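You operate a simulated robot arm through the tools that you are given. There is no shell and no other tool. Be economical: measure what you need, move in short steps, check, and stop when the job is done.

You are at the controls of a simulated two-armed robot. One attempt, no reset.

JOB
On the top of the long table, fold the yellow polishing cloth in half and then in half again.
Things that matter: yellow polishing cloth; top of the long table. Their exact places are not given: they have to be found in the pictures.

Only the result counts: the job must be done as asked and must still hold three seconds after the hand-in. Knocking over, shifting, dropping, spilling or breaking anything else fails it. Flat cloth is picked up by pressing the open fingertips on it (5 to 10 N) and closing them slowly along it; thin cloth reads only 2 to 8 mm in the jaws.

ROBOT AND FRAMES
Two 7-joint arms with two-finger parallel grippers on one trunk, on a base that drives. Base frame: it is fixed to the floor where the robot stands at the start and does not move with it; the origin is under the middle of the robot, x ahead of it, y to its left, z up. Readings come in mm, degrees, newtons and seconds.
The left shoulder is at the start at [70, 163, 1195], the right one opposite. Places, roughly: top of the long table [700, 100, 900]. Payload 3.43 kg a hand.
The tool frame of a hand sits at the grasp point between the pads (the TCP): z along the fingers, y along the line on which they close. The tips reach 34 mm beyond it. The gripper opens to 128 mm. The fingers are 24 mm wide and 12 mm thick; the gripper's body (48 by 130 mm) begins 96 mm behind the TCP.
Orientation is that of the tool frame in the base frame, as a unit quaternion [w, x, y, z]. With the fingers straight down and closing along the base's y, the tool's x points along the base's -x, its y along +y and its z along -z.

CONTROLS
- The arms move only by the tool play_rows. It takes "left_commands", "right_commands" or both (then of equal length, played together; a hand with none holds still); each is a list that holds one entry, the list of rows, each a list of 7 numbers: the shift along the tool's x, y, z in units of 40 mm (1.0 is 40 mm), then the turn, a rotation vector about the tool's x, y, z in units of 4 degrees (1.0 is 4 degrees), then the closure, from 0 (fully open) to 1 (shut). In form: [[[x, y, z, rx, ry, rz, gripper], ...]]. A call has 1 to 8 rows; each row shifts and turns the commanded pose from where the row before left it, along the tool's axes as they then stand. A call with a number of a shift or a turn outside -1 to 1 is refused whole. Each row takes 0.2 s and may step no farther than 50 mm and 8.6 degrees from the row before; otherwise, or with a gripper value out of range, the whole call is refused. Where a pose cannot be reached the arm comes as near as it can. A force on the tool above 40 N (or 10 N above the force at the start of the call, whichever is more), or a blocked arm, ends the call early, and 0.2 s more pass. The fingers move at their own pace (about 153 mm/s each) and stop on an object; they squeeze with about 34 N. The grip force told is the motor's: it shows also when the fingers shut on nothing. Time passes only in rows, and 0.2 s behind the last, so rows that do not move let the fingers close. The reply holds the time, the measured pose of the TCP, the force on the tool along the base axes, the opening and the grip force, in the units named above and with some noise, and new pictures: "pictures" is both (left out), scene, wrist or none (wrist: the cameras of the hands that moved).
- Cameras (640 x 400 px; columns grow to the right, rows downward): "scene" is now at [131.3, 7.4, 1408.5]; the picture's right is [0.08, -1.00, 0.00], its down [-0.70, -0.06, -0.71] and it looks along [0.71, 0.06, -0.70] (base axes); focal length 280 px, centre (320, 200). "left" rides on the left gripper at [76, 11, -160] in its tool frame; the picture's right is [-0.15, 0.99, 0.00], its down [-0.88, -0.13, -0.46] and it looks along [-0.45, -0.07, 0.89] (tool axes); focal length 234 px, centre (320, 200). "right" rides on the right gripper at [76, -11, -160] in its tool frame; the picture's right is [0.15, 0.99, 0.00], its down [-0.88, 0.13, -0.46] and it looks along [-0.45, 0.07, 0.89] (tool axes); focal length 234 px, centre (320, 200).
- move_column(by): slides the trunk up (or, below 0, down) by that many mm; the arms and the scene camera ride with it, the base frame stays. It gives what a move gives, with no picture.
- base_move(legs): drives the robot by 1 to 6 legs, each [ahead, left, turn to the left] in mm, mm and degrees, along the robot's own axes; the way and the turn of a leg run together, so that a leg with both is an arc; at most 1500 mm and 180 degrees a leg. The arms and the cameras ride along, it lands a little off, and it stops where it bumps. It gives what a move gives, and a new picture of the scene camera.
- turn_head(pan, tilt): turns the head with the scene camera to pan (to the left, within 86 degrees either way) and tilt (down, from -29 to 69), counted from straight ahead of the robot. It gives what a move gives, and a new picture of the scene camera.
- measure_at(camera, pixels): for up to 12 pixels [column, row] of the newest picture of that camera ("zoom" is the newest enlarged one), the place [x, y, z] in the base frame of the surface seen there, good to about 2 mm. The clock stands still meanwhile.
- zoom(camera, box): a new picture of the part [left, top, right, bottom] of that camera's present view, enlarged. The clock stands still meanwhile.
- sign_off(): hands the job in; it is judged then, once.

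Keep the steps short. Do not move on a guess: measure, check each grasp and each placing, and mend mistakes. In all there are 80 turns and 170 pictures (those below and enlarged ones count). Leave the grippers open and the arms clear of the work at the hand-in unless told otherwise, and finish with a single line.

The tools are called by a JSON object that holds its "method" and its "body". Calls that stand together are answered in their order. play_rows: Moves the arms, as the interface text tells. Its arguments: {"type":"object","properties":{"left_commands":{"type":"array"},"right_commands":{"type":"array"},"pictures":{"type":"string","enum":["both","scene","wrist","none"]}},"required":[]} The other tools are called the same way: move_column (by) slides the trunk up or down; base_move (legs) drives the base; turn_head (pan, tilt) turns the head that bears the scene camera; measure_at (camera, pixels) gives the place of the surface under pixels of a picture; zoom (camera, box) takes an enlarged picture of a part of a camera's view; sign_off () hands the job in.

At the start:

```text
time: 0.0
left_eef_pos: [639.5, 335.1, 1002.5]
left_tool_rot: [0.0, -0.001, 1.0, 0.0]
left_contact_force: [0.4, 0.4, -0.8]
left_grip_width: 128.0
left_finger_force: 0.1
right_eef_pos: [597.5, -289.1, 1031.6]
right_tool_rot: [-0.001, 0.0, 1.0, 0.0]
right_contact_force: [0.2, -0.5, -0.4]
right_grip_width: 127.8
right_finger_force: 0.1
trunk travel left (down, up): [-675.0, 265.0]
robot x, y, heading: [-2.7, -0.8, 0.1]
head pan, tilt: [4.7, 44.3]
```

scene: 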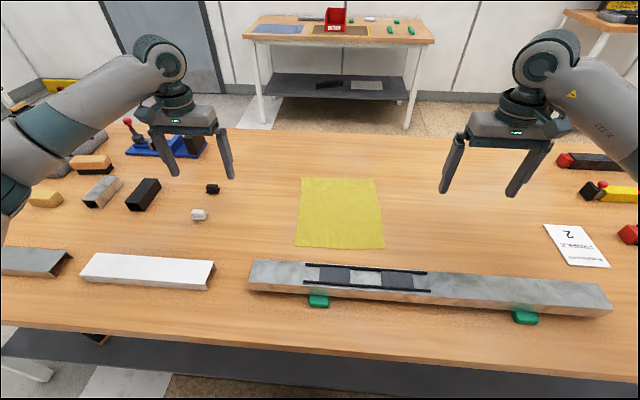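
right: 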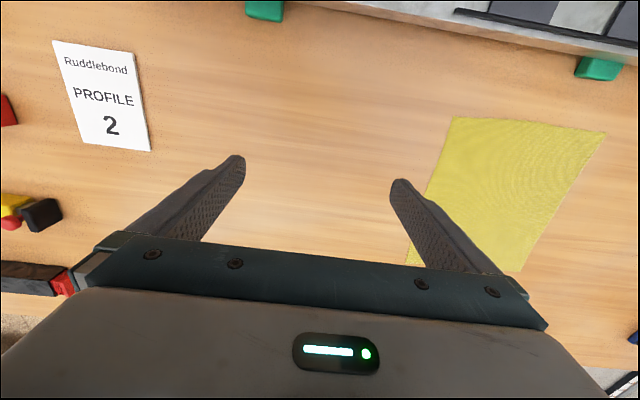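
left: 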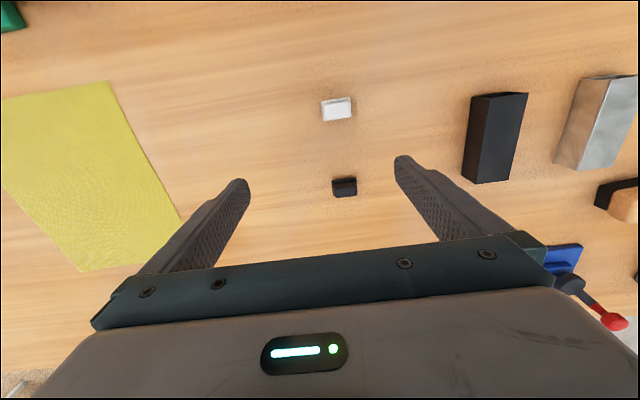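

The yellow cloth lies at about columns 295-385, rows 178-248 of the scene picture. I will measure its corners and the table near it.

{"method": "measure_at", "body": {"camera": "scene", "pixels": [[303, 179], [375, 180], [383, 247], [297, 245], [340, 212], [260, 220], [420, 220], [340, 165], [300, 262], [430, 270], [199, 214], [212, 188]]}}

{"method": "zoom", "body": {"camera": "scene", "box": [260, 160, 420, 260]}}

```text
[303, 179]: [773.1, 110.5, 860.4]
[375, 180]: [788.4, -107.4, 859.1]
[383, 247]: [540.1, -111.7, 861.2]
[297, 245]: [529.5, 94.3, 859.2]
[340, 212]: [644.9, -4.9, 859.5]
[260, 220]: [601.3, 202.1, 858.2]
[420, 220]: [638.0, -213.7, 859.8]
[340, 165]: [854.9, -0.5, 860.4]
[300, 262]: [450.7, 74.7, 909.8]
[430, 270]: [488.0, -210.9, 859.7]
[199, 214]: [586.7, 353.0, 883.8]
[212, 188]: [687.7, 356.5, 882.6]
```

```text
4.00 times, centred on (340, 210) of scene
```

zoom: 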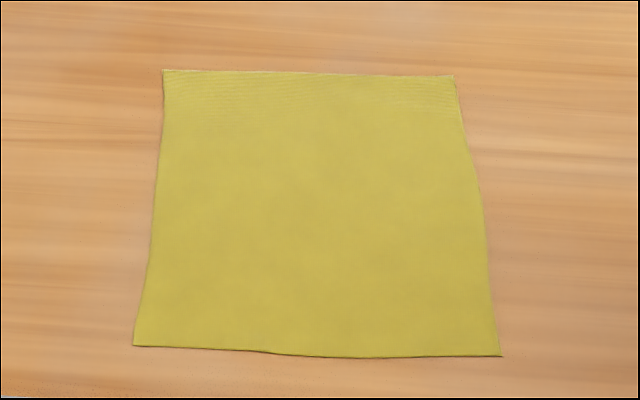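

The table top is at z≈859 and the cloth is about 250 x 210 mm. I'll get the exact corners from the zoom picture.

{"method": "measure_at", "body": {"camera": "zoom", "pixels": [[166, 73], [452, 79], [499, 353], [137, 343], [310, 76], [320, 352], [150, 200], [475, 180]]}}

```text
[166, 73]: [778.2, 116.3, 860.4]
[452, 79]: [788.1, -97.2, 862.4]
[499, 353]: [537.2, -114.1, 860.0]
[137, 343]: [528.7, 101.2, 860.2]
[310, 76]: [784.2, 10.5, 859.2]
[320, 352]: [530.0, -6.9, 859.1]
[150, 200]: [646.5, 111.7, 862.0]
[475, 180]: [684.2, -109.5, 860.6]
```

Cloth corners: far-left (778,115), far-right (788,-99), near-right (538,-114), near-left (529,101). First fold: both hands take the far edge at its corners and bring it to the near edge. I move both hands above it now, with openings narrowed.

{"method": "play_rows", "body": {"left_commands": [[[-0.408, -0.772, 0.227, 0, 0, 0, 0.8], [-0.408, -0.772, 0.227, 0, 0, 0, 0.8], [-0.408, -0.772, 0.227, 0, 0, 0, 0.8], [-0.408, -0.772, 0.227, 0, 0, 0, 0.8], [-0.408, -0.772, 0.227, 0, 0, 0, 0.8], [-0.408, -0.772, 0.227, 0, 0, 0, 0.8], [-0.408, -0.772, 0.227, 0, 0, 0, 0.8], [-0.408, -0.772, 0.227, 0, 0, 0, 0.8]]], "right_commands": [[[-0.57, 0.675, 0.317, 0, 0, 0, 0.8], [-0.57, 0.675, 0.317, 0, 0, 0, 0.8], [-0.57, 0.675, 0.317, 0, 0, 0, 0.8], [-0.57, 0.675, 0.317, 0, 0, 0, 0.8], [-0.57, 0.675, 0.317, 0, 0, 0, 0.8], [-0.57, 0.675, 0.317, 0, 0, 0, 0.8], [-0.57, 0.675, 0.317, 0, 0, 0, 0.8], [-0.57, 0.675, 0.317, 0, 0, 0, 0.8]]]}}

```text
time: 1.8
left_eef_pos: [770.6, 89.1, 927.6]
left_tool_rot: [-0.001, -0.001, 1.0, -0.001]
left_contact_force: [0.7, 0.2, 0.5]
left_grip_width: 25.5
left_finger_force: 0.1
right_eef_pos: [779.6, -70.2, 930.7]
right_tool_rot: [-0.001, 0.0, 1.0, 0.0]
right_contact_force: [-0.1, -1.0, -0.6]
right_grip_width: 25.6
right_finger_force: 0.0
trunk travel left (down, up): [-675.0, 265.0]
robot x, y, heading: [-2.9, 0.7, -0.1]
head pan, tilt: [4.7, 44.3]
```

scene: 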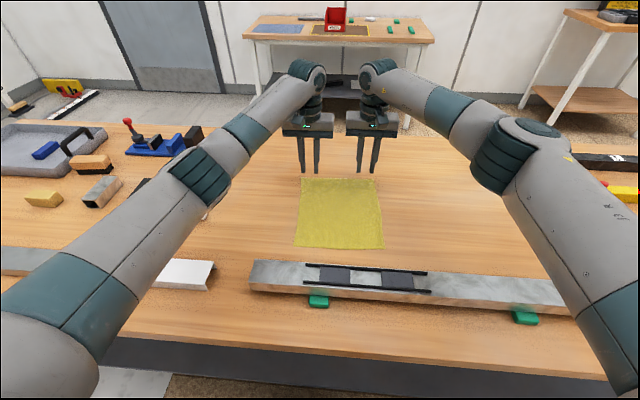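
right: 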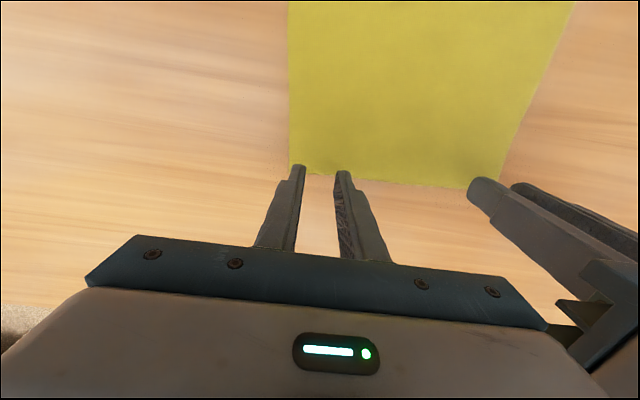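
left: 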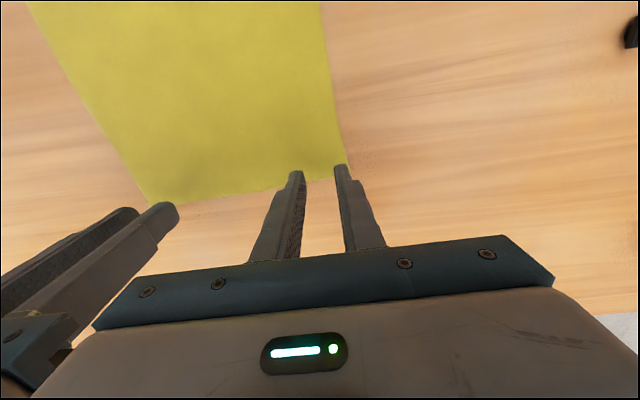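

The fingers look near the corners. I check the corners with the wrist cameras before descending.

{"method": "measure_at", "body": {"camera": "left", "pixels": [[343, 158], [320, 176], [250, 188], [155, 198]]}}

{"method": "measure_at", "body": {"camera": "right", "pixels": [[292, 170], [320, 171], [400, 178], [292, 100]]}}

```text
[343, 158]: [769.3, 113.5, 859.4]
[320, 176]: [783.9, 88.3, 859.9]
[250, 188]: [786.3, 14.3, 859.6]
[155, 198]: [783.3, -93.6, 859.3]
```

```text
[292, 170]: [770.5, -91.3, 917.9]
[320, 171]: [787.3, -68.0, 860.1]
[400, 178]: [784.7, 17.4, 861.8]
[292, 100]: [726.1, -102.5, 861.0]
```

The far edge is at x≈785; the fingers sit just inside both corners. I lower to just above contact.

{"method": "play_rows", "body": {"left_commands": [[[0, 0, 0.4, 0, 0, 0, 0.8], [0, 0, 0.35, 0, 0, 0, 0.8], [0, 0, 0.05, 0, 0, 0, 0.8]]], "right_commands": [[[0, 0, 0.4, 0, 0, 0, 0.8], [0, 0, 0.4, 0, 0, 0, 0.8], [0, 0, 0.07, 0, 0, 0, 0.8]]], "pictures": "none"}}

```text
time: 2.6
left_eef_pos: [767.5, 88.1, 897.5]
left_tool_rot: [0.0, -0.001, 1.0, -0.001]
left_contact_force: [-0.5, 0.1, -0.4]
left_grip_width: 25.3
left_finger_force: 0.1
right_eef_pos: [780.4, -72.4, 896.3]
right_tool_rot: [0.0, 0.0, 1.0, 0.0]
right_contact_force: [-0.3, 0.7, -0.9]
right_grip_width: 25.6
right_finger_force: 0.1
trunk travel left (down, up): [-675.0, 265.0]
robot x, y, heading: [-2.5, 1.2, -0.0]
head pan, tilt: [4.7, 44.3]
```

Not touching yet. I go down by small steps (left also 4 mm outward).

{"method": "play_rows", "body": {"left_commands": [[[-0.1, 0, 0.05, 0, 0, 0, 0.8], [0, 0, 0.03, 0, 0, 0, 0.8]]], "right_commands": [[[0, 0, 0.04, 0, 0, 0, 0.8], [0, 0, 0.03, 0, 0, 0, 0.8]]], "pictures": "none"}}

```text
time: 3.2
left_eef_pos: [773.5, 87.9, 895.4]
left_tool_rot: [0.002, -0.001, 1.0, -0.001]
left_contact_force: [-0.1, -0.7, 0.8]
left_grip_width: 25.6
left_finger_force: 0.1
right_eef_pos: [779.4, -72.0, 894.8]
right_tool_rot: [0.002, 0.0, 1.0, 0.0]
right_contact_force: [2.8, 1.0, 11.4]
right_grip_width: 25.6
right_finger_force: 0.0
trunk travel left (down, up): [-675.0, 265.0]
robot x, y, heading: [1.2, 1.0, 0.0]
head pan, tilt: [4.7, 44.3]
```

Right presses 11 N already; left needs a bit more.

{"method": "play_rows", "body": {"left_commands": [[[0, 0, 0.035, 0, 0, 0, 0.8], [0, 0, 0, 0, 0, 0, 0.8]]], "right_commands": [[[0, 0, -0.01, 0, 0, 0, 0.8], [0, 0, 0, 0, 0, 0, 0.8]]], "pictures": "none"}}

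```text
time: 3.8
left_eef_pos: [772.6, 87.7, 895.5]
left_tool_rot: [0.002, -0.001, 1.0, 0.0]
left_contact_force: [1.4, 0.5, 11.2]
left_grip_width: 25.6
left_finger_force: 0.2
right_eef_pos: [777.1, -70.9, 895.7]
right_tool_rot: [0.001, -0.001, 1.0, 0.0]
right_contact_force: [1.8, 0.6, 11.9]
right_grip_width: 25.7
right_finger_force: 0.1
trunk travel left (down, up): [-675.0, 265.0]
robot x, y, heading: [1.7, 3.0, 0.2]
head pan, tilt: [4.7, 44.3]
```

Both press about 11 N; I ease off slightly and close slowly.

{"method": "play_rows", "body": {"left_commands": [[[0, 0, -0.01, 0, 0, 0, 0.82], [0, 0, 0, 0, 0, 0, 0.85], [0, 0, 0, 0, 0, 0, 0.88], [0, 0, 0, 0, 0, 0, 0.91], [0, 0, 0, 0, 0, 0, 0.94], [0, 0, 0, 0, 0, 0, 0.97], [0, 0, 0, 0, 0, 0, 1.0], [0, 0, 0, 0, 0, 0, 1.0]]], "right_commands": [[[0, 0, -0.015, 0, 0, 0, 0.82], [0, 0, 0, 0, 0, 0, 0.85], [0, 0, 0, 0, 0, 0, 0.88], [0, 0, 0, 0, 0, 0, 0.91], [0, 0, 0, 0, 0, 0, 0.94], [0, 0, 0, 0, 0, 0, 0.97], [0, 0, 0, 0, 0, 0, 1.0], [0, 0, 0, 0, 0, 0, 1.0]]]}}

```text
time: 5.6
left_eef_pos: [772.4, 89.0, 896.0]
left_tool_rot: [0.002, -0.001, 1.0, 0.0]
left_contact_force: [-0.6, -0.4, 17.7]
left_grip_width: 1.5
left_finger_force: 34.0
right_eef_pos: [777.6, -72.5, 894.8]
right_tool_rot: [0.001, 0.001, 1.0, 0.0]
right_contact_force: [1.1, -1.0, 1.1]
right_grip_width: 0.0
right_finger_force: 33.1
trunk travel left (down, up): [-675.0, 265.0]
robot x, y, heading: [0.8, 3.2, 0.2]
head pan, tilt: [4.7, 44.3]
```

scene: 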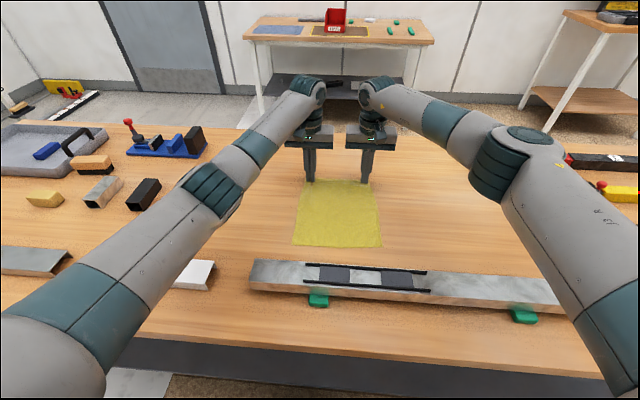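
right: 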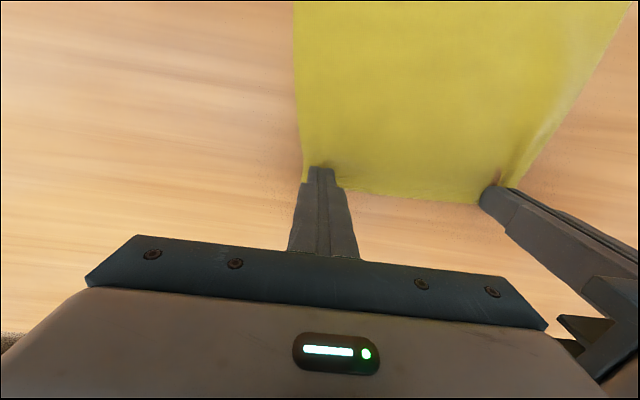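
left: 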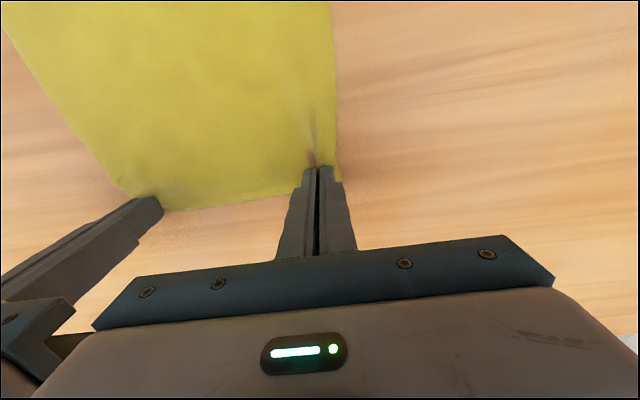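

Left has a fold (1.5 mm), with wrinkle visible at (315,150); right slipped (0.0 mm), because its pressing force dropped. I lift the right a little, reopen and press again.

{"method": "play_rows", "body": {"right_commands": [[[0, 0, -0.2, 0, 0, 0, 1.0], [0, 0, 0, 0, 0, 0, 0.76], [0, 0, 0, 0, 0, 0, 0.76], [-0.08, 0, 0.15, 0, 0, 0, 0.76], [0, 0, 0.06, 0, 0, 0, 0.76], [0, 0, 0, 0, 0, 0, 0.76]]], "pictures": "wrist"}}

```text
time: 7.0
left_eef_pos: [772.3, 88.4, 896.1]
left_tool_rot: [0.001, -0.001, 1.0, 0.0]
left_contact_force: [1.0, 1.0, 21.0]
left_grip_width: 1.3
left_finger_force: 34.6
right_eef_pos: [780.6, -71.6, 894.9]
right_tool_rot: [0.001, 0.001, 1.0, 0.0]
right_contact_force: [-0.6, -0.1, 1.2]
right_grip_width: 30.7
right_finger_force: 0.1
trunk travel left (down, up): [-675.0, 265.0]
robot x, y, heading: [1.8, 0.1, -0.1]
head pan, tilt: [4.7, 44.3]
```

right: 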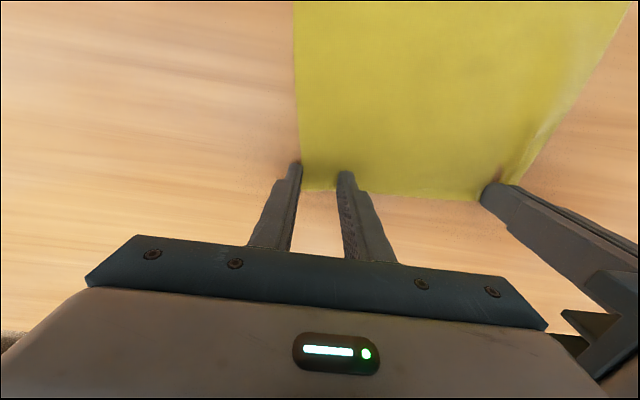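

The right outer finger sits right at the corner. I shift 6 mm inward in y, 5 mm in x, and press down.

{"method": "play_rows", "body": {"right_commands": [[[0.12, 0.15, -0.05, 0, 0, 0, 0.77], [0, 0, 0.05, 0, 0, 0, 0.77], [0, 0, 0.025, 0, 0, 0, 0.77], [0, 0, 0, 0, 0, 0, 0.77]]], "pictures": "none"}}

```text
time: 8.0
left_eef_pos: [771.5, 87.7, 896.0]
left_tool_rot: [0.001, -0.001, 1.0, 0.0]
left_contact_force: [4.8, -0.3, 16.5]
left_grip_width: 1.4
left_finger_force: 34.1
right_eef_pos: [776.0, -67.3, 896.2]
right_tool_rot: [0.002, 0.0, 1.0, 0.0]
right_contact_force: [-1.5, -0.5, 9.3]
right_grip_width: 29.3
right_finger_force: 0.0
trunk travel left (down, up): [-675.0, 265.0]
robot x, y, heading: [1.5, -1.8, -0.0]
head pan, tilt: [4.7, 44.3]
```

9 N now. I close slowly while holding the press.

{"method": "play_rows", "body": {"right_commands": [[[0, 0, 0, 0, 0, 0, 0.81], [0, 0, 0.005, 0, 0, 0, 0.85], [0, 0, 0, 0, 0, 0, 0.88], [0, 0, 0.005, 0, 0, 0, 0.91], [0, 0, 0, 0, 0, 0, 0.94], [0, 0, 0, 0, 0, 0, 0.97], [0, 0, 0, 0, 0, 0, 1.0], [0, 0, 0, 0, 0, 0, 1.0]]], "pictures": "wrist"}}

```text
time: 9.8
left_eef_pos: [770.9, 87.8, 894.5]
left_tool_rot: [0.002, -0.001, 1.0, 0.0]
left_contact_force: [0.4, -1.1, 7.3]
left_grip_width: 1.3
left_finger_force: 33.8
right_eef_pos: [775.8, -66.3, 896.0]
right_tool_rot: [0.001, 0.0, 1.0, 0.0]
right_contact_force: [-0.9, 0.2, 23.0]
right_grip_width: 0.1
right_finger_force: 33.7
trunk travel left (down, up): [-675.0, 265.0]
robot x, y, heading: [-1.0, 1.2, 0.1]
head pan, tilt: [4.7, 44.3]
```

right: 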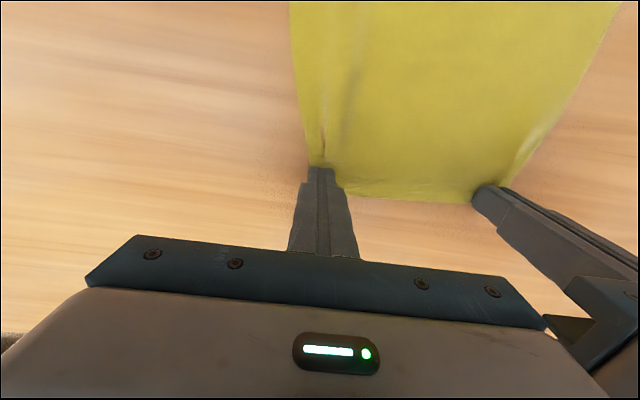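

The right reads 0.1 mm though there is a wrinkle. I look closer.

{"method": "zoom", "body": {"camera": "right", "box": [260, 110, 420, 210]}}

{"method": "zoom", "body": {"camera": "left", "box": [240, 110, 400, 210]}}

```text
4.00 times, centred on (340, 160) of right
```

zoom: 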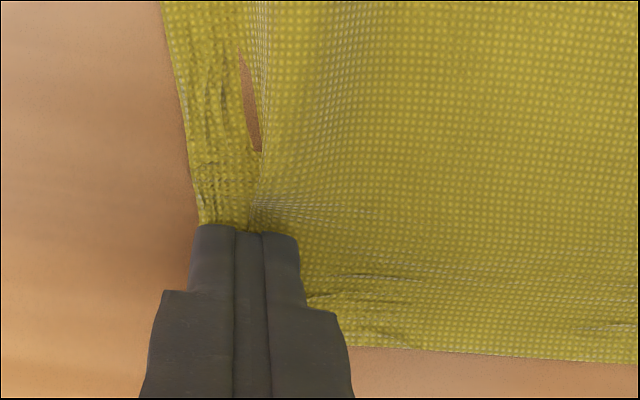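

```text
4.00 times, centred on (320, 160) of left
```

zoom: 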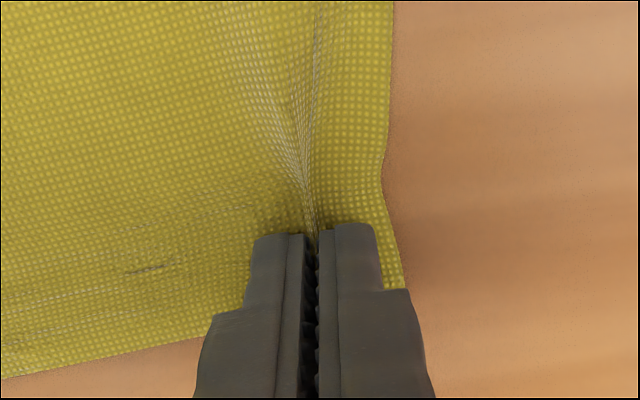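

I lift the right 12 mm to see whether it holds anything.

{"method": "play_rows", "body": {"right_commands": [[[0, 0, -0.15, 0, 0, 0, 1.0], [0, 0, -0.15, 0, 0, 0, 1.0], [0, 0, 0, 0, 0, 0, 1.0]]], "pictures": "wrist"}}

```text
time: 10.6
left_eef_pos: [772.0, 87.7, 894.2]
left_tool_rot: [0.001, 0.0, 1.0, 0.0]
left_contact_force: [-1.5, 0.6, 15.8]
left_grip_width: 2.0
left_finger_force: 34.1
right_eef_pos: [776.6, -65.4, 905.8]
right_tool_rot: [0.0, 0.0, 1.0, 0.0]
right_contact_force: [0.1, -0.2, 0.1]
right_grip_width: 0.0
right_finger_force: 33.2
trunk travel left (down, up): [-675.0, 265.0]
robot x, y, heading: [-1.0, 0.4, 0.0]
head pan, tilt: [4.7, 44.3]
```

right: 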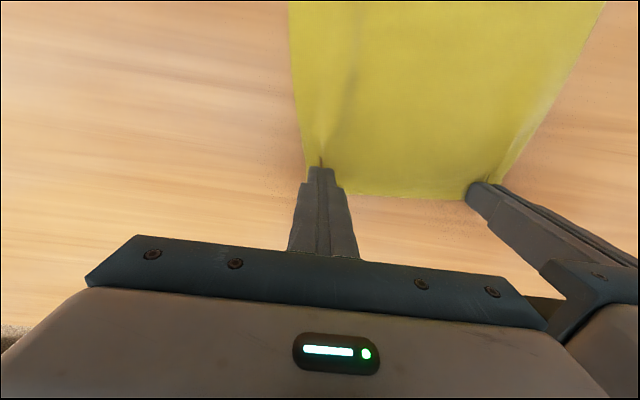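

{"method": "zoom", "body": {"camera": "right", "box": [260, 110, 420, 210]}}

{"method": "measure_at", "body": {"camera": "right", "pixels": [[320, 155], [318, 162], [330, 150], [340, 180], [350, 194], [306, 160], [298, 130]]}}

```text
4.00 times, centred on (340, 160) of right
```

zoom: 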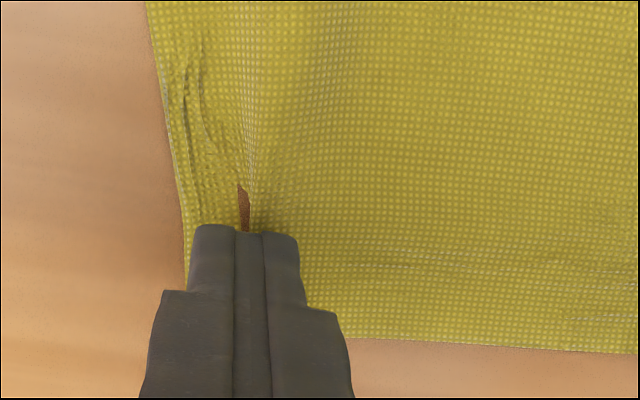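

```text
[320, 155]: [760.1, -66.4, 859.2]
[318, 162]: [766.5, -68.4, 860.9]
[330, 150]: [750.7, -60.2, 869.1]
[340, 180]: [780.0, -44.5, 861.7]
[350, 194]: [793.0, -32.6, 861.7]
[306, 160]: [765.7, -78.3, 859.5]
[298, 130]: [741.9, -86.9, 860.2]
```

The right is not holding, but a ridge (crest z≈869 at y≈-60) is left there. I open around it, centre at y≈-61, press and close again.

{"method": "play_rows", "body": {"right_commands": [[[0.15, 0.1, 0, 0, 0, 0, 0.8], [0, 0, 0, 0, 0, 0, 0.8], [0, 0, 0.15, 0, 0, 0, 0.8], [0, 0, 0.13, 0, 0, 0, 0.8], [0, 0, 0.02, 0, 0, 0, 0.8], [0, 0, 0, 0, 0, 0, 0.8]]], "pictures": "wrist"}}

```text
time: 12.0
left_eef_pos: [772.5, 88.1, 894.8]
left_tool_rot: [0.0, -0.001, 1.0, 0.0]
left_contact_force: [3.3, 1.0, 13.8]
left_grip_width: 1.8
left_finger_force: 34.1
right_eef_pos: [770.8, -62.3, 894.8]
right_tool_rot: [0.001, 0.0, 1.0, 0.0]
right_contact_force: [-0.6, -1.2, 15.1]
right_grip_width: 25.6
right_finger_force: 0.1
trunk travel left (down, up): [-675.0, 265.0]
robot x, y, heading: [3.4, -0.0, -0.2]
head pan, tilt: [4.7, 44.3]
```

right: 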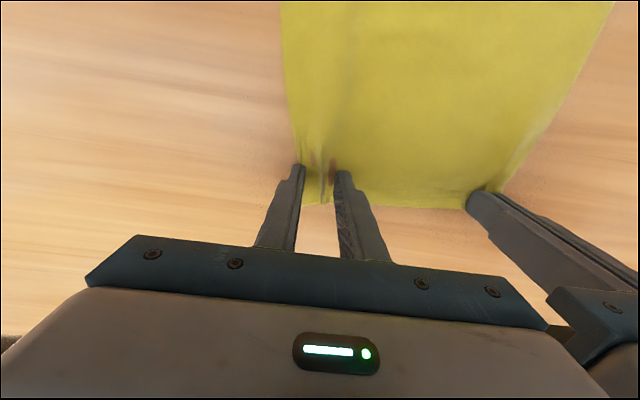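

The ridge is between the fingers (320,190). I ease off a hair and close slowly.

{"method": "play_rows", "body": {"right_commands": [[[0, 0, -0.008, 0, 0, 0, 0.81], [0, 0, 0, 0, 0, 0, 0.84], [0, 0, 0, 0, 0, 0, 0.87], [0, 0, 0, 0, 0, 0, 0.9], [0, 0, -0.005, 0, 0, 0, 0.93], [0, 0, 0, 0, 0, 0, 0.96], [0, 0, 0, 0, 0, 0, 0.98], [0, 0, 0, 0, 0, 0, 1.0]]], "pictures": "wrist"}}

```text
time: 13.8
left_eef_pos: [770.9, 88.1, 894.7]
left_tool_rot: [0.001, 0.0, 1.0, 0.0]
left_contact_force: [1.8, -3.4, 9.5]
left_grip_width: 1.6
left_finger_force: 34.2
right_eef_pos: [769.0, -61.6, 894.0]
right_tool_rot: [0.002, 0.0, 1.0, 0.0]
right_contact_force: [0.7, 2.3, 17.0]
right_grip_width: 1.6
right_finger_force: 33.6
trunk travel left (down, up): [-675.0, 265.0]
robot x, y, heading: [2.0, 0.9, -0.1]
head pan, tilt: [4.7, 44.3]
```

right: 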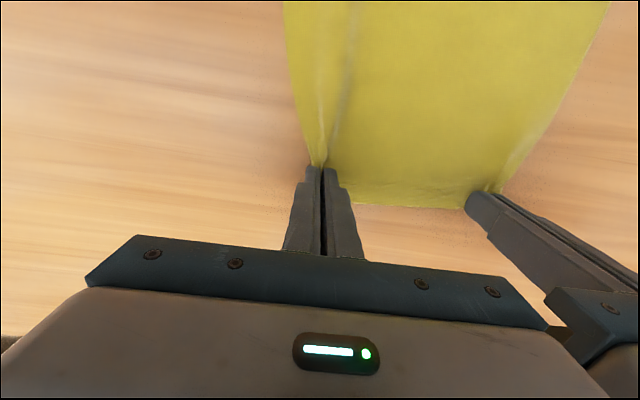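

Both hands now hold about 1.6 mm of cloth. I lift both 30 mm and check.

{"method": "play_rows", "body": {"left_commands": [[[0, 0, -0.15, 0, 0, 0, 1.0], [0, 0, -0.25, 0, 0, 0, 1.0], [0, 0, -0.35, 0, 0, 0, 1.0], [0, 0, 0, 0, 0, 0, 1.0]]], "right_commands": [[[0, 0, -0.15, 0, 0, 0, 1.0], [0, 0, -0.25, 0, 0, 0, 1.0], [0, 0, -0.35, 0, 0, 0, 1.0], [0, 0, 0, 0, 0, 0, 1.0]]]}}

```text
time: 14.8
left_eef_pos: [775.0, 89.4, 923.0]
left_tool_rot: [-0.001, -0.001, 1.0, 0.0]
left_contact_force: [1.1, -5.0, -0.2]
left_grip_width: 1.4
left_finger_force: 34.2
right_eef_pos: [772.7, -61.9, 921.4]
right_tool_rot: [-0.002, 0.0, 1.0, 0.0]
right_contact_force: [-0.2, 6.1, -0.1]
right_grip_width: 1.6
right_finger_force: 33.7
trunk travel left (down, up): [-675.0, 265.0]
robot x, y, heading: [-3.2, -0.5, -0.2]
head pan, tilt: [4.7, 44.3]
```

scene: 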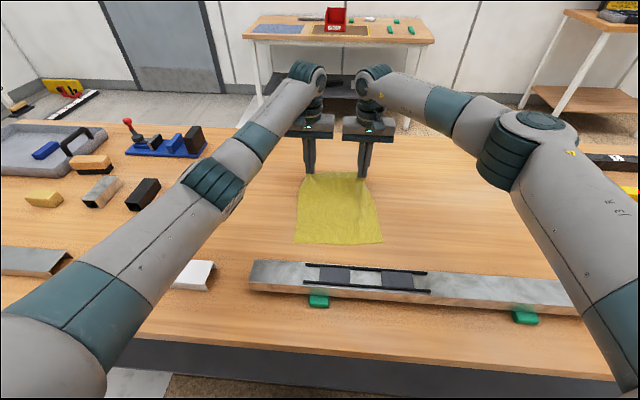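
right: 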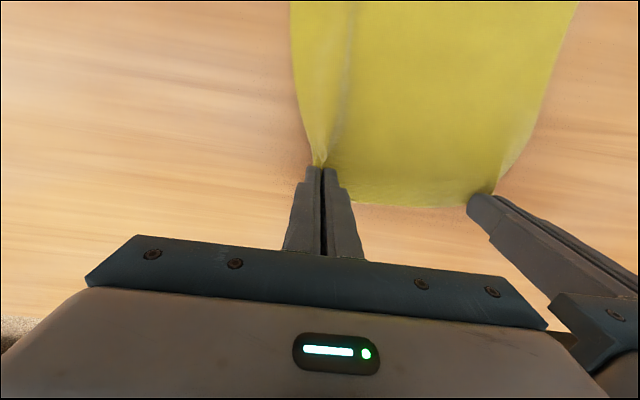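
left: 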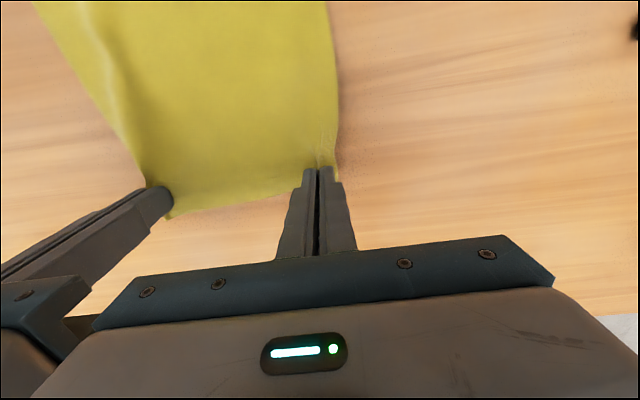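

Both corners are held. I carry the edge up and toward the robot in an arc (first half).

{"method": "play_rows", "body": {"left_commands": [[[0.25, -0.02, -0.44, 0, 0, 0, 1], [0.25, -0.02, -0.44, 0, 0, 0, 1], [0.38, -0.02, -0.38, 0, 0, 0, 1], [0.38, -0.02, -0.38, 0, 0, 0, 1], [0.48, -0.02, -0.12, 0, 0, 0, 1], [0.48, -0.02, -0.12, 0, 0, 0, 1], [0.48, -0.03, 0, 0, 0, 0, 1], [0.48, -0.03, 0, 0, 0, 0, 1]]], "right_commands": [[[0.25, -0.02, -0.44, 0, 0, 0, 1], [0.25, -0.02, -0.44, 0, 0, 0, 1], [0.38, -0.02, -0.38, 0, 0, 0, 1], [0.38, -0.02, -0.38, 0, 0, 0, 1], [0.48, -0.02, -0.12, 0, 0, 0, 1], [0.48, -0.02, -0.12, 0, 0, 0, 1], [0.48, -0.03, 0, 0, 0, 0, 1], [0.48, -0.03, 0, 0, 0, 0, 1]]], "pictures": "scene"}}

```text
time: 16.6
left_eef_pos: [647.0, 81.6, 999.4]
left_tool_rot: [0.0, -0.001, 1.0, 0.0]
left_contact_force: [0.2, -4.9, 0.4]
left_grip_width: 1.6
left_finger_force: 34.0
right_eef_pos: [643.8, -69.7, 996.6]
right_tool_rot: [0.001, -0.001, 1.0, 0.001]
right_contact_force: [0.2, 5.0, 0.2]
right_grip_width: 1.6
right_finger_force: 34.3
trunk travel left (down, up): [-675.0, 265.0]
robot x, y, heading: [-0.6, -1.6, -0.0]
head pan, tilt: [4.7, 44.3]
```

scene: 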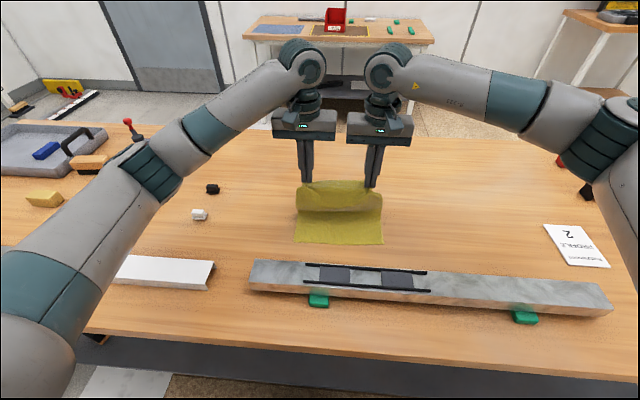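

The cloth follows well. Second half of the arc, tilting the fingers forward so that the edge lays down on the near edge.

{"method": "play_rows", "body": {"left_commands": [[[0.45, -0.025, 0, 0, -1, 0, 1], [0.48, -0.025, 0.067, 0, -1, 0, 1], [0.497, -0.025, 0.132, 0, -1, 0, 1], [0.502, -0.025, 0.2, 0, -1, 0, 1], [0.495, -0.025, 0.275, 0, -1, 0, 1], [0.483, -0.025, 0.303, 0, -1, 0, 1], [0.435, -0.025, 0.3, 0, 0, 0, 1], [0.388, -0.025, 0.32, 0, 0, 0, 1]]], "right_commands": [[[0.407, -0.025, 0, 0, -1, 0, 1], [0.435, -0.025, 0.07, 0, -1, 0, 1], [0.452, -0.025, 0.138, 0, -1, 0, 1], [0.46, -0.025, 0.208, 0, -1, 0, 1], [0.458, -0.025, 0.285, 0, -1, 0, 1], [0.45, -0.025, 0.315, 0, -1, 0, 1], [0.408, -0.025, 0.31, 0, 0, 0, 1], [0.368, -0.025, 0.328, 0, 0, 0, 1]]]}}

```text
time: 18.4
left_eef_pos: [522.4, 72.6, 904.2]
left_tool_rot: [0.208, -0.001, 0.978, -0.001]
left_contact_force: [2.1, -5.8, -0.3]
left_grip_width: 1.6
left_finger_force: 34.1
right_eef_pos: [532.4, -78.1, 904.9]
right_tool_rot: [0.208, 0.0, 0.978, 0.001]
right_contact_force: [-0.8, 5.9, 0.0]
right_grip_width: 1.9
right_finger_force: 34.4
trunk travel left (down, up): [-675.0, 265.0]
robot x, y, heading: [-1.9, 4.1, 0.1]
head pan, tilt: [4.7, 44.3]
```

scene: 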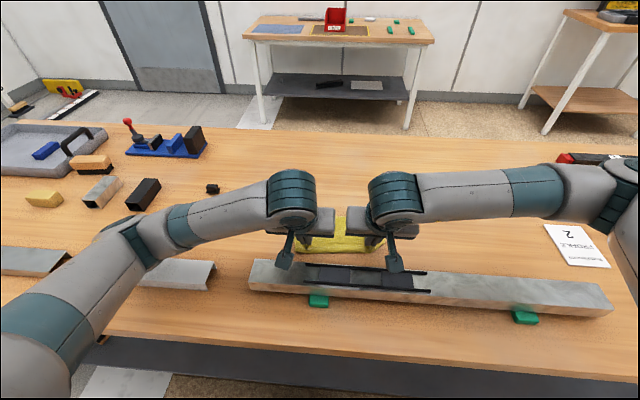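
right: 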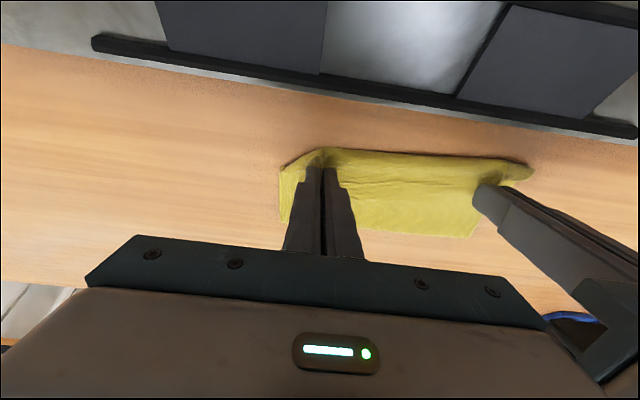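
left: 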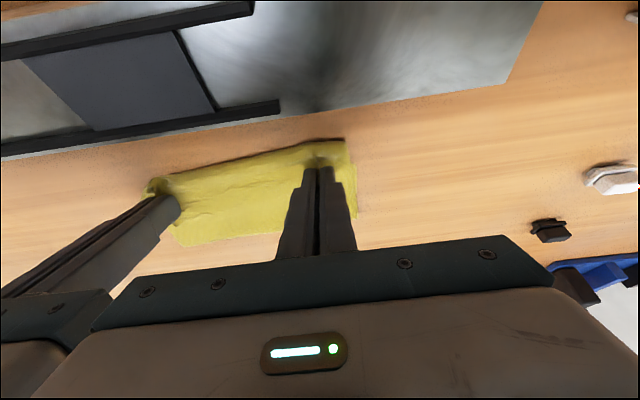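

The edge is above the near edge. I check where both layers' edges lie.

{"method": "measure_at", "body": {"camera": "left", "pixels": [[342, 145], [250, 160], [240, 180], [335, 165], [354, 175], [180, 240], [260, 230]]}}

{"method": "measure_at", "body": {"camera": "right", "pixels": [[400, 158], [420, 175], [287, 172], [300, 163], [520, 170], [410, 230], [282, 215]]}}

{"method": "zoom", "body": {"camera": "right", "box": [240, 120, 560, 320]}}

{"method": "zoom", "body": {"camera": "left", "box": [120, 100, 440, 300]}}

```text
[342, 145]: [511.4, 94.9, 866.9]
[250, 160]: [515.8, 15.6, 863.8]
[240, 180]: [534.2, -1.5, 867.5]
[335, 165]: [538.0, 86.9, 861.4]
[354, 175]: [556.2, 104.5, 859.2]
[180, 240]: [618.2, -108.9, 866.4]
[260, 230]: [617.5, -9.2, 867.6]
```

```text
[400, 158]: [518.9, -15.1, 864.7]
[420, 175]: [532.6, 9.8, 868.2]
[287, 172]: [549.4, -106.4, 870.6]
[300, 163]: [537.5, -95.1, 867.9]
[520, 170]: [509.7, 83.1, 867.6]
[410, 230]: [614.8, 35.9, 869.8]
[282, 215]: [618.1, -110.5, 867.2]
```

```text
2.00 times, centred on (400, 220) of right
```

zoom: 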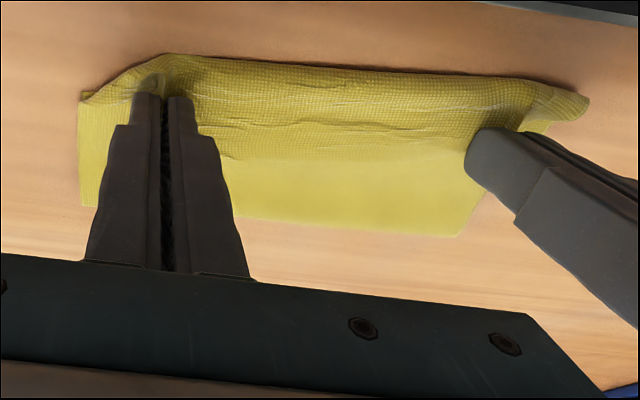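

```text
2.00 times, centred on (280, 200) of left
```

zoom: 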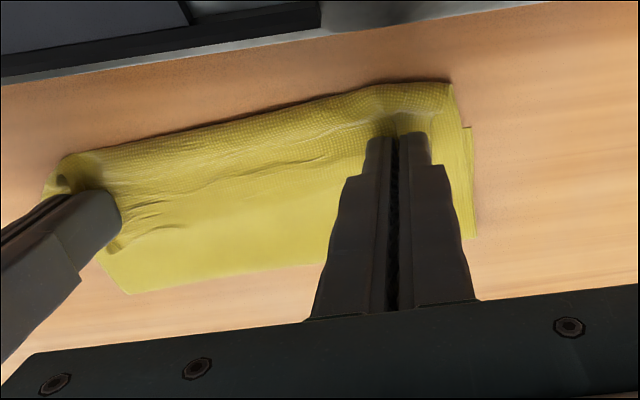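

The top has curled: crease was dragged to x≈622 and the sheet bulges to x≈511, so I overshot. I go back up and outward to unroll it, tilting further, then will land less near.

{"method": "play_rows", "body": {"left_commands": [[[-0.673, 0, -0.062, 0, -1, 0, 1], [-0.675, 0, -0.015, 0, -1, 0, 1], [-0.675, 0, 0.033, 0, -1, 0, 1], [-0.672, 0, 0.08, 0, -1, 0, 1], [-0.665, 0, 0.127, 0, -1, 0, 1], [0, 0, 0, 0, 0, 0, 1]]], "right_commands": [[[-0.673, 0, -0.062, 0, -1, 0, 1], [-0.675, 0, -0.015, 0, -1, 0, 1], [-0.675, 0, 0.033, 0, -1, 0, 1], [-0.672, 0, 0.08, 0, -1, 0, 1], [-0.665, 0, 0.127, 0, -1, 0, 1], [0, 0, 0, 0, 0, 0, 1]]]}}

```text
time: 19.8
left_eef_pos: [640.8, 73.3, 970.1]
left_tool_rot: [0.374, -0.001, 0.927, 0.0]
left_contact_force: [0.3, -4.7, 0.6]
left_grip_width: 2.1
left_finger_force: 34.4
right_eef_pos: [650.4, -77.3, 970.6]
right_tool_rot: [0.374, 0.0, 0.927, 0.0]
right_contact_force: [-0.4, 5.1, -0.3]
right_grip_width: 1.9
right_finger_force: 33.7
trunk travel left (down, up): [-675.0, 265.0]
robot x, y, heading: [-1.7, -1.7, -0.0]
head pan, tilt: [4.7, 44.3]
```

scene: 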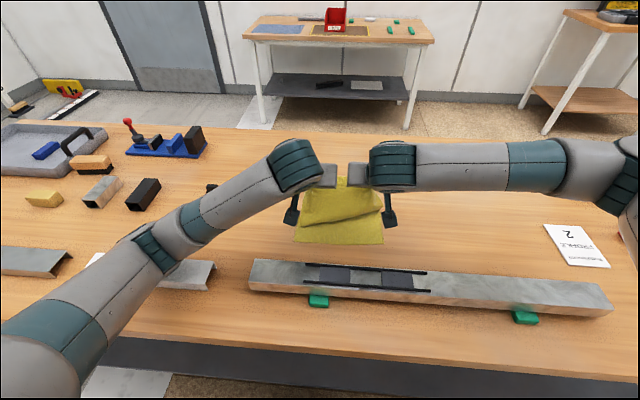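
right: 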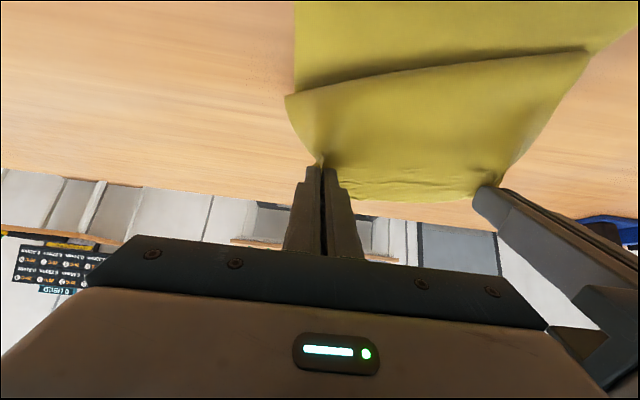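
left: 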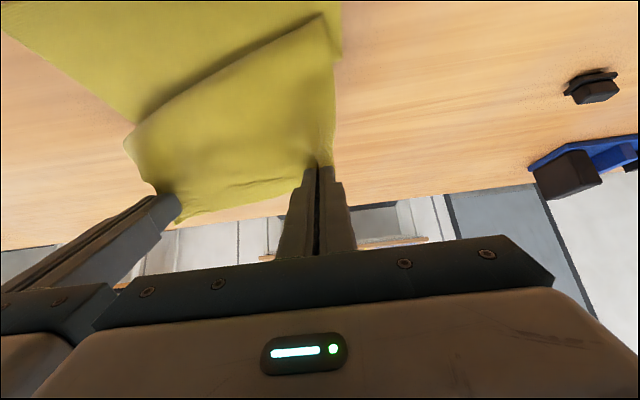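

The near edge stayed put. Now I lower toward a landing further out (tips at x≈600) with the tilt kept.

{"method": "play_rows", "body": {"left_commands": [[[0.484, 0, 0.019, 0, 0, 0, 1], [0.484, 0, 0.019, 0, 0, 0, 1], [0.484, 0, 0.019, 0, 0, 0, 1], [0.484, 0, 0.019, 0, 0, 0, 1], [0.484, 0, 0.019, 0, 0, 0, 1]]], "right_commands": [[[0.484, 0, 0.019, 0, 0, 0, 1], [0.484, 0, 0.019, 0, 0, 0, 1], [0.484, 0, 0.019, 0, 0, 0, 1], [0.484, 0, 0.019, 0, 0, 0, 1], [0.484, 0, 0.019, 0, 0, 0, 1]]], "pictures": "wrist"}}

```text
time: 20.9
left_eef_pos: [612.4, 75.9, 1017.4]
left_tool_rot: [0.462, 0.004, 0.887, 0.012]
left_contact_force: [-5.2, -28.4, -18.3]
left_grip_width: 1.1
left_finger_force: 33.8
right_eef_pos: [582.2, -72.5, 927.4]
right_tool_rot: [0.389, -0.004, 0.921, 0.019]
right_contact_force: [5.3, 28.6, 16.4]
right_grip_width: 1.5
right_finger_force: 34.1
trunk travel left (down, up): [-675.0, 265.0]
robot x, y, heading: [2.7, 3.0, 0.0]
head pan, tilt: [4.7, 44.3]
stopped in row 5 (left hand): the arm was blocked; the commanded pose is now the measured one
```

right: 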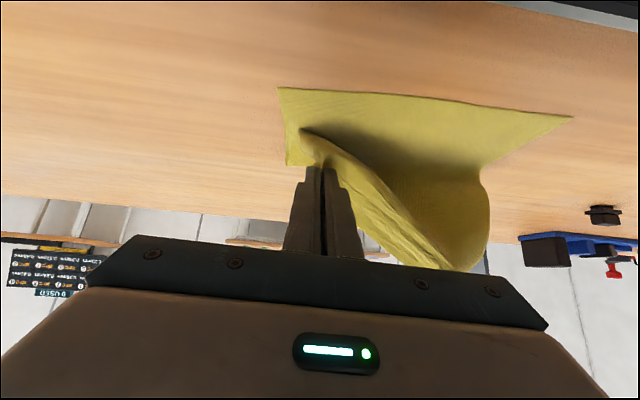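
left: 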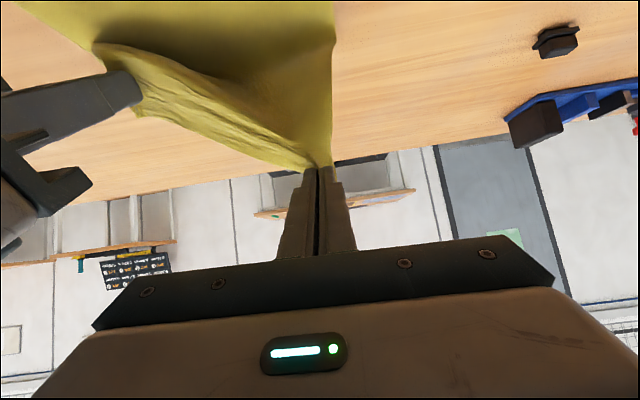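

The left arm got blocked and is at z 1017 instead of 900. I look at the scene before doing anything.

{"method": "turn_head", "body": {"pan": 4.7, "tilt": 50}}

```text
time: 21.6
left_eef_pos: [612.7, 73.4, 1018.4]
left_tool_rot: [0.461, 0.003, 0.887, 0.011]
left_contact_force: [-5.9, -35.5, -21.6]
left_grip_width: 1.2
left_finger_force: 34.0
right_eef_pos: [580.9, -75.5, 926.2]
right_tool_rot: [0.387, -0.003, 0.922, 0.015]
right_contact_force: [6.4, 35.5, 22.3]
right_grip_width: 1.9
right_finger_force: 33.9
trunk travel left (down, up): [-675.0, 265.0]
robot x, y, heading: [0.7, 1.8, 0.3]
head pan, tilt: [4.7, 50.0]
```

scene: 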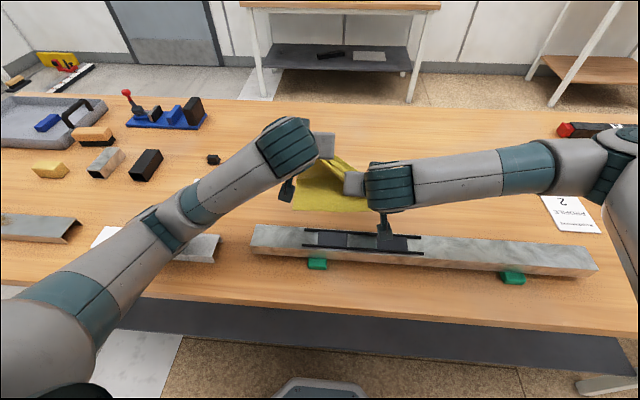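

The left arm seems near a posture limit at this tilt. I undo the tilt and bring the hands level again, in short steps.

{"method": "play_rows", "body": {"left_commands": [[[0.062, 0, 0.147, 0, 1, 0, 1], [0.052, 0, 0.151, 0, 1, 0, 1], [0.041, 0, 0.154, 0, 1, 0, 1], [0.03, 0, 0.157, 0, 1, 0, 1]]], "right_commands": [[[-0.248, 0, 0.059, 0, 1, 0, 1], [-0.252, 0, 0.042, 0, 1, 0, 1], [-0.254, 0, 0.024, 0, 1, 0, 1], [-0.255, 0, 0.006, 0, 1, 0, 1]]], "pictures": "scene"}}

```text
time: 22.6
left_eef_pos: [639.1, 76.6, 970.2]
left_tool_rot: [0.319, -0.001, 0.948, 0.007]
left_contact_force: [0.9, -4.9, 0.0]
left_grip_width: 0.9
left_finger_force: 33.2
right_eef_pos: [630.1, -77.7, 929.0]
right_tool_rot: [0.244, -0.001, 0.97, 0.003]
right_contact_force: [0.0, 3.7, 1.1]
right_grip_width: 2.0
right_finger_force: 33.7
trunk travel left (down, up): [-675.0, 265.0]
robot x, y, heading: [-3.9, -0.7, -0.1]
head pan, tilt: [4.7, 50.0]
```

scene: 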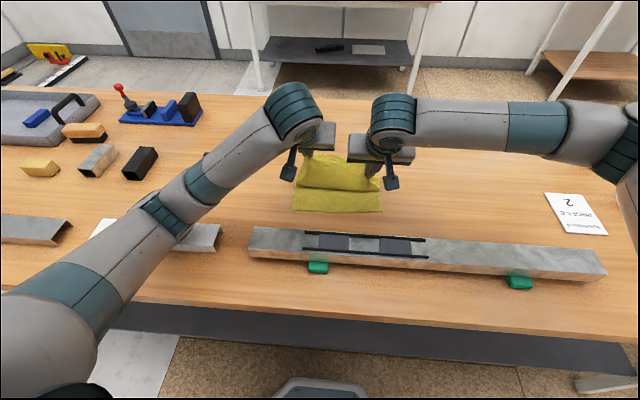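

Recovered. I level the hands further (tilt ≈20°, z≈950).

{"method": "play_rows", "body": {"left_commands": [[[0.075, 0, 0.1, 0, 1, 0, 1], [0.068, 0, 0.105, 0, 1, 0, 1], [0.06, 0, 0.11, 0, 1, 0, 1], [0.053, 0, 0.113, 0, 1, 0, 1], [0, 0, 0, 0, 0, 0, 1]]], "right_commands": [[[-0.16, 0, -0.063, 0, 1, 0, 1], [-0.155, 0, -0.073, 0, 1, 0, 1], [-0.15, 0, -0.085, 0, 0, 0, 1], [-0.15, 0, -0.085, 0, 0, 0, 1], [0, 0, 0, 0, 0, 0, 1]]]}}

```text
time: 23.8
left_eef_pos: [637.6, 84.1, 955.3]
left_tool_rot: [0.183, -0.003, 0.983, 0.006]
left_contact_force: [-0.1, -1.7, -0.4]
left_grip_width: 1.0
left_finger_force: 34.3
right_eef_pos: [646.8, -69.4, 955.2]
right_tool_rot: [0.177, -0.004, 0.984, 0.006]
right_contact_force: [-0.4, 1.8, 0.2]
right_grip_width: 1.7
right_finger_force: 33.7
trunk travel left (down, up): [-675.0, 265.0]
robot x, y, heading: [-1.5, 2.4, 0.3]
head pan, tilt: [4.7, 50.0]
```

scene: 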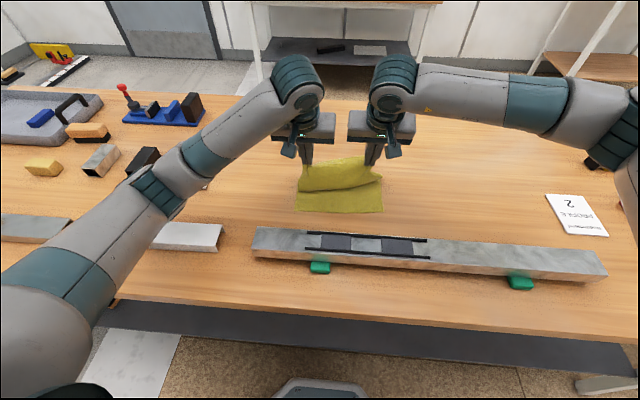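
right: 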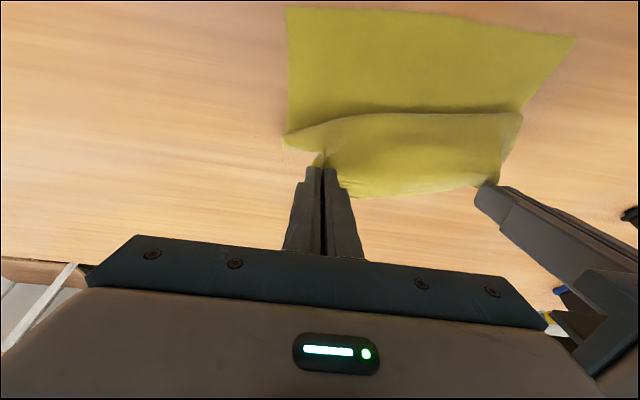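
left: 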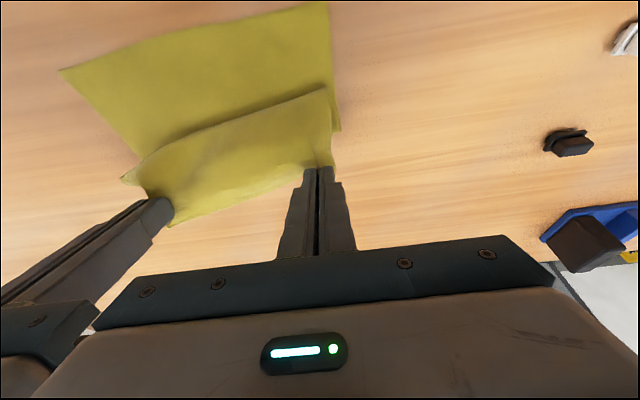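

{"method": "measure_at", "body": {"camera": "left", "pixels": [[325, 8], [66, 72], [333, 128], [318, 95]]}}

{"method": "measure_at", "body": {"camera": "right", "pixels": [[291, 11], [570, 40], [287, 143], [400, 114], [515, 115]]}}

```text
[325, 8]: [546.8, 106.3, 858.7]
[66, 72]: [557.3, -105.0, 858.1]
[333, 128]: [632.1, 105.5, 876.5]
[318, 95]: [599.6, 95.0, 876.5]
```

```text
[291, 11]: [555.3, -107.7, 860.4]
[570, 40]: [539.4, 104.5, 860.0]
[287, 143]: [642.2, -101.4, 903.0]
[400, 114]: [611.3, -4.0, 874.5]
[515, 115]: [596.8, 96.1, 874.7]
```

Near corners now are at about (543,105) and (555,-107). I pull outward to draw the bulge out, then lower with the tips ending near x≈610.

{"method": "play_rows", "body": {"left_commands": [[[-0.512, 0, 0.062, 0, 0, 0, 1], [-0.512, 0, 0.062, 0, 0, 0, 1], [0.312, -0.015, 0.255, 0, 0, 0, 1], [0.388, -0.015, 0.172, 0, 0, 0, 1], [0.417, -0.015, 0.107, 0, 0, 0, 1], [0.445, -0.015, 0.045, 0, 0, 0, 1], [0.445, -0.015, 0.045, 0, 0, 0, 1], [0.445, 0, 0.045, 0, 0, 0, 1]]], "right_commands": [[[-0.512, 0, 0.062, 0, 0, 0, 1], [-0.512, 0, 0.062, 0, 0, 0, 1], [0.312, -0.015, 0.255, 0, 0, 0, 1], [0.388, -0.015, 0.172, 0, 0, 0, 1], [0.417, -0.015, 0.107, 0, 0, 0, 1], [0.445, -0.015, 0.045, 0, 0, 0, 1], [0.445, -0.015, 0.045, 0, 0, 0, 1], [0.42, 0, 0.045, 0, 0, 0, 1]]], "pictures": "wrist"}}

```text
time: 25.6
left_eef_pos: [595.3, 80.9, 902.8]
left_tool_rot: [0.185, -0.004, 0.983, 0.007]
left_contact_force: [1.1, -1.8, -0.4]
left_grip_width: 1.3
left_finger_force: 33.6
right_eef_pos: [604.0, -73.0, 906.7]
right_tool_rot: [0.177, -0.004, 0.984, 0.006]
right_contact_force: [0.8, 2.1, -0.6]
right_grip_width: 1.7
right_finger_force: 33.7
trunk travel left (down, up): [-675.0, 265.0]
robot x, y, heading: [1.3, 2.4, 0.0]
head pan, tilt: [4.7, 50.0]
```

right: 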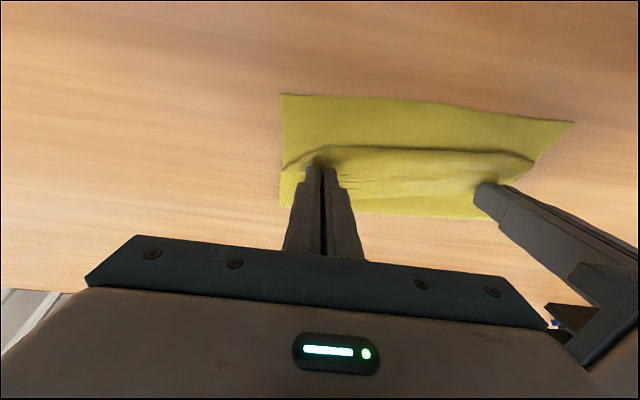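
left: 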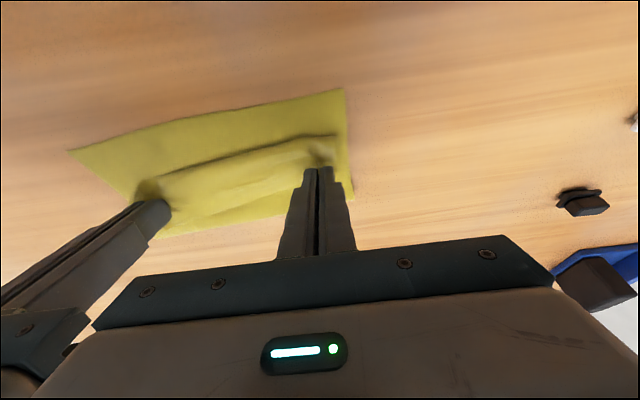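

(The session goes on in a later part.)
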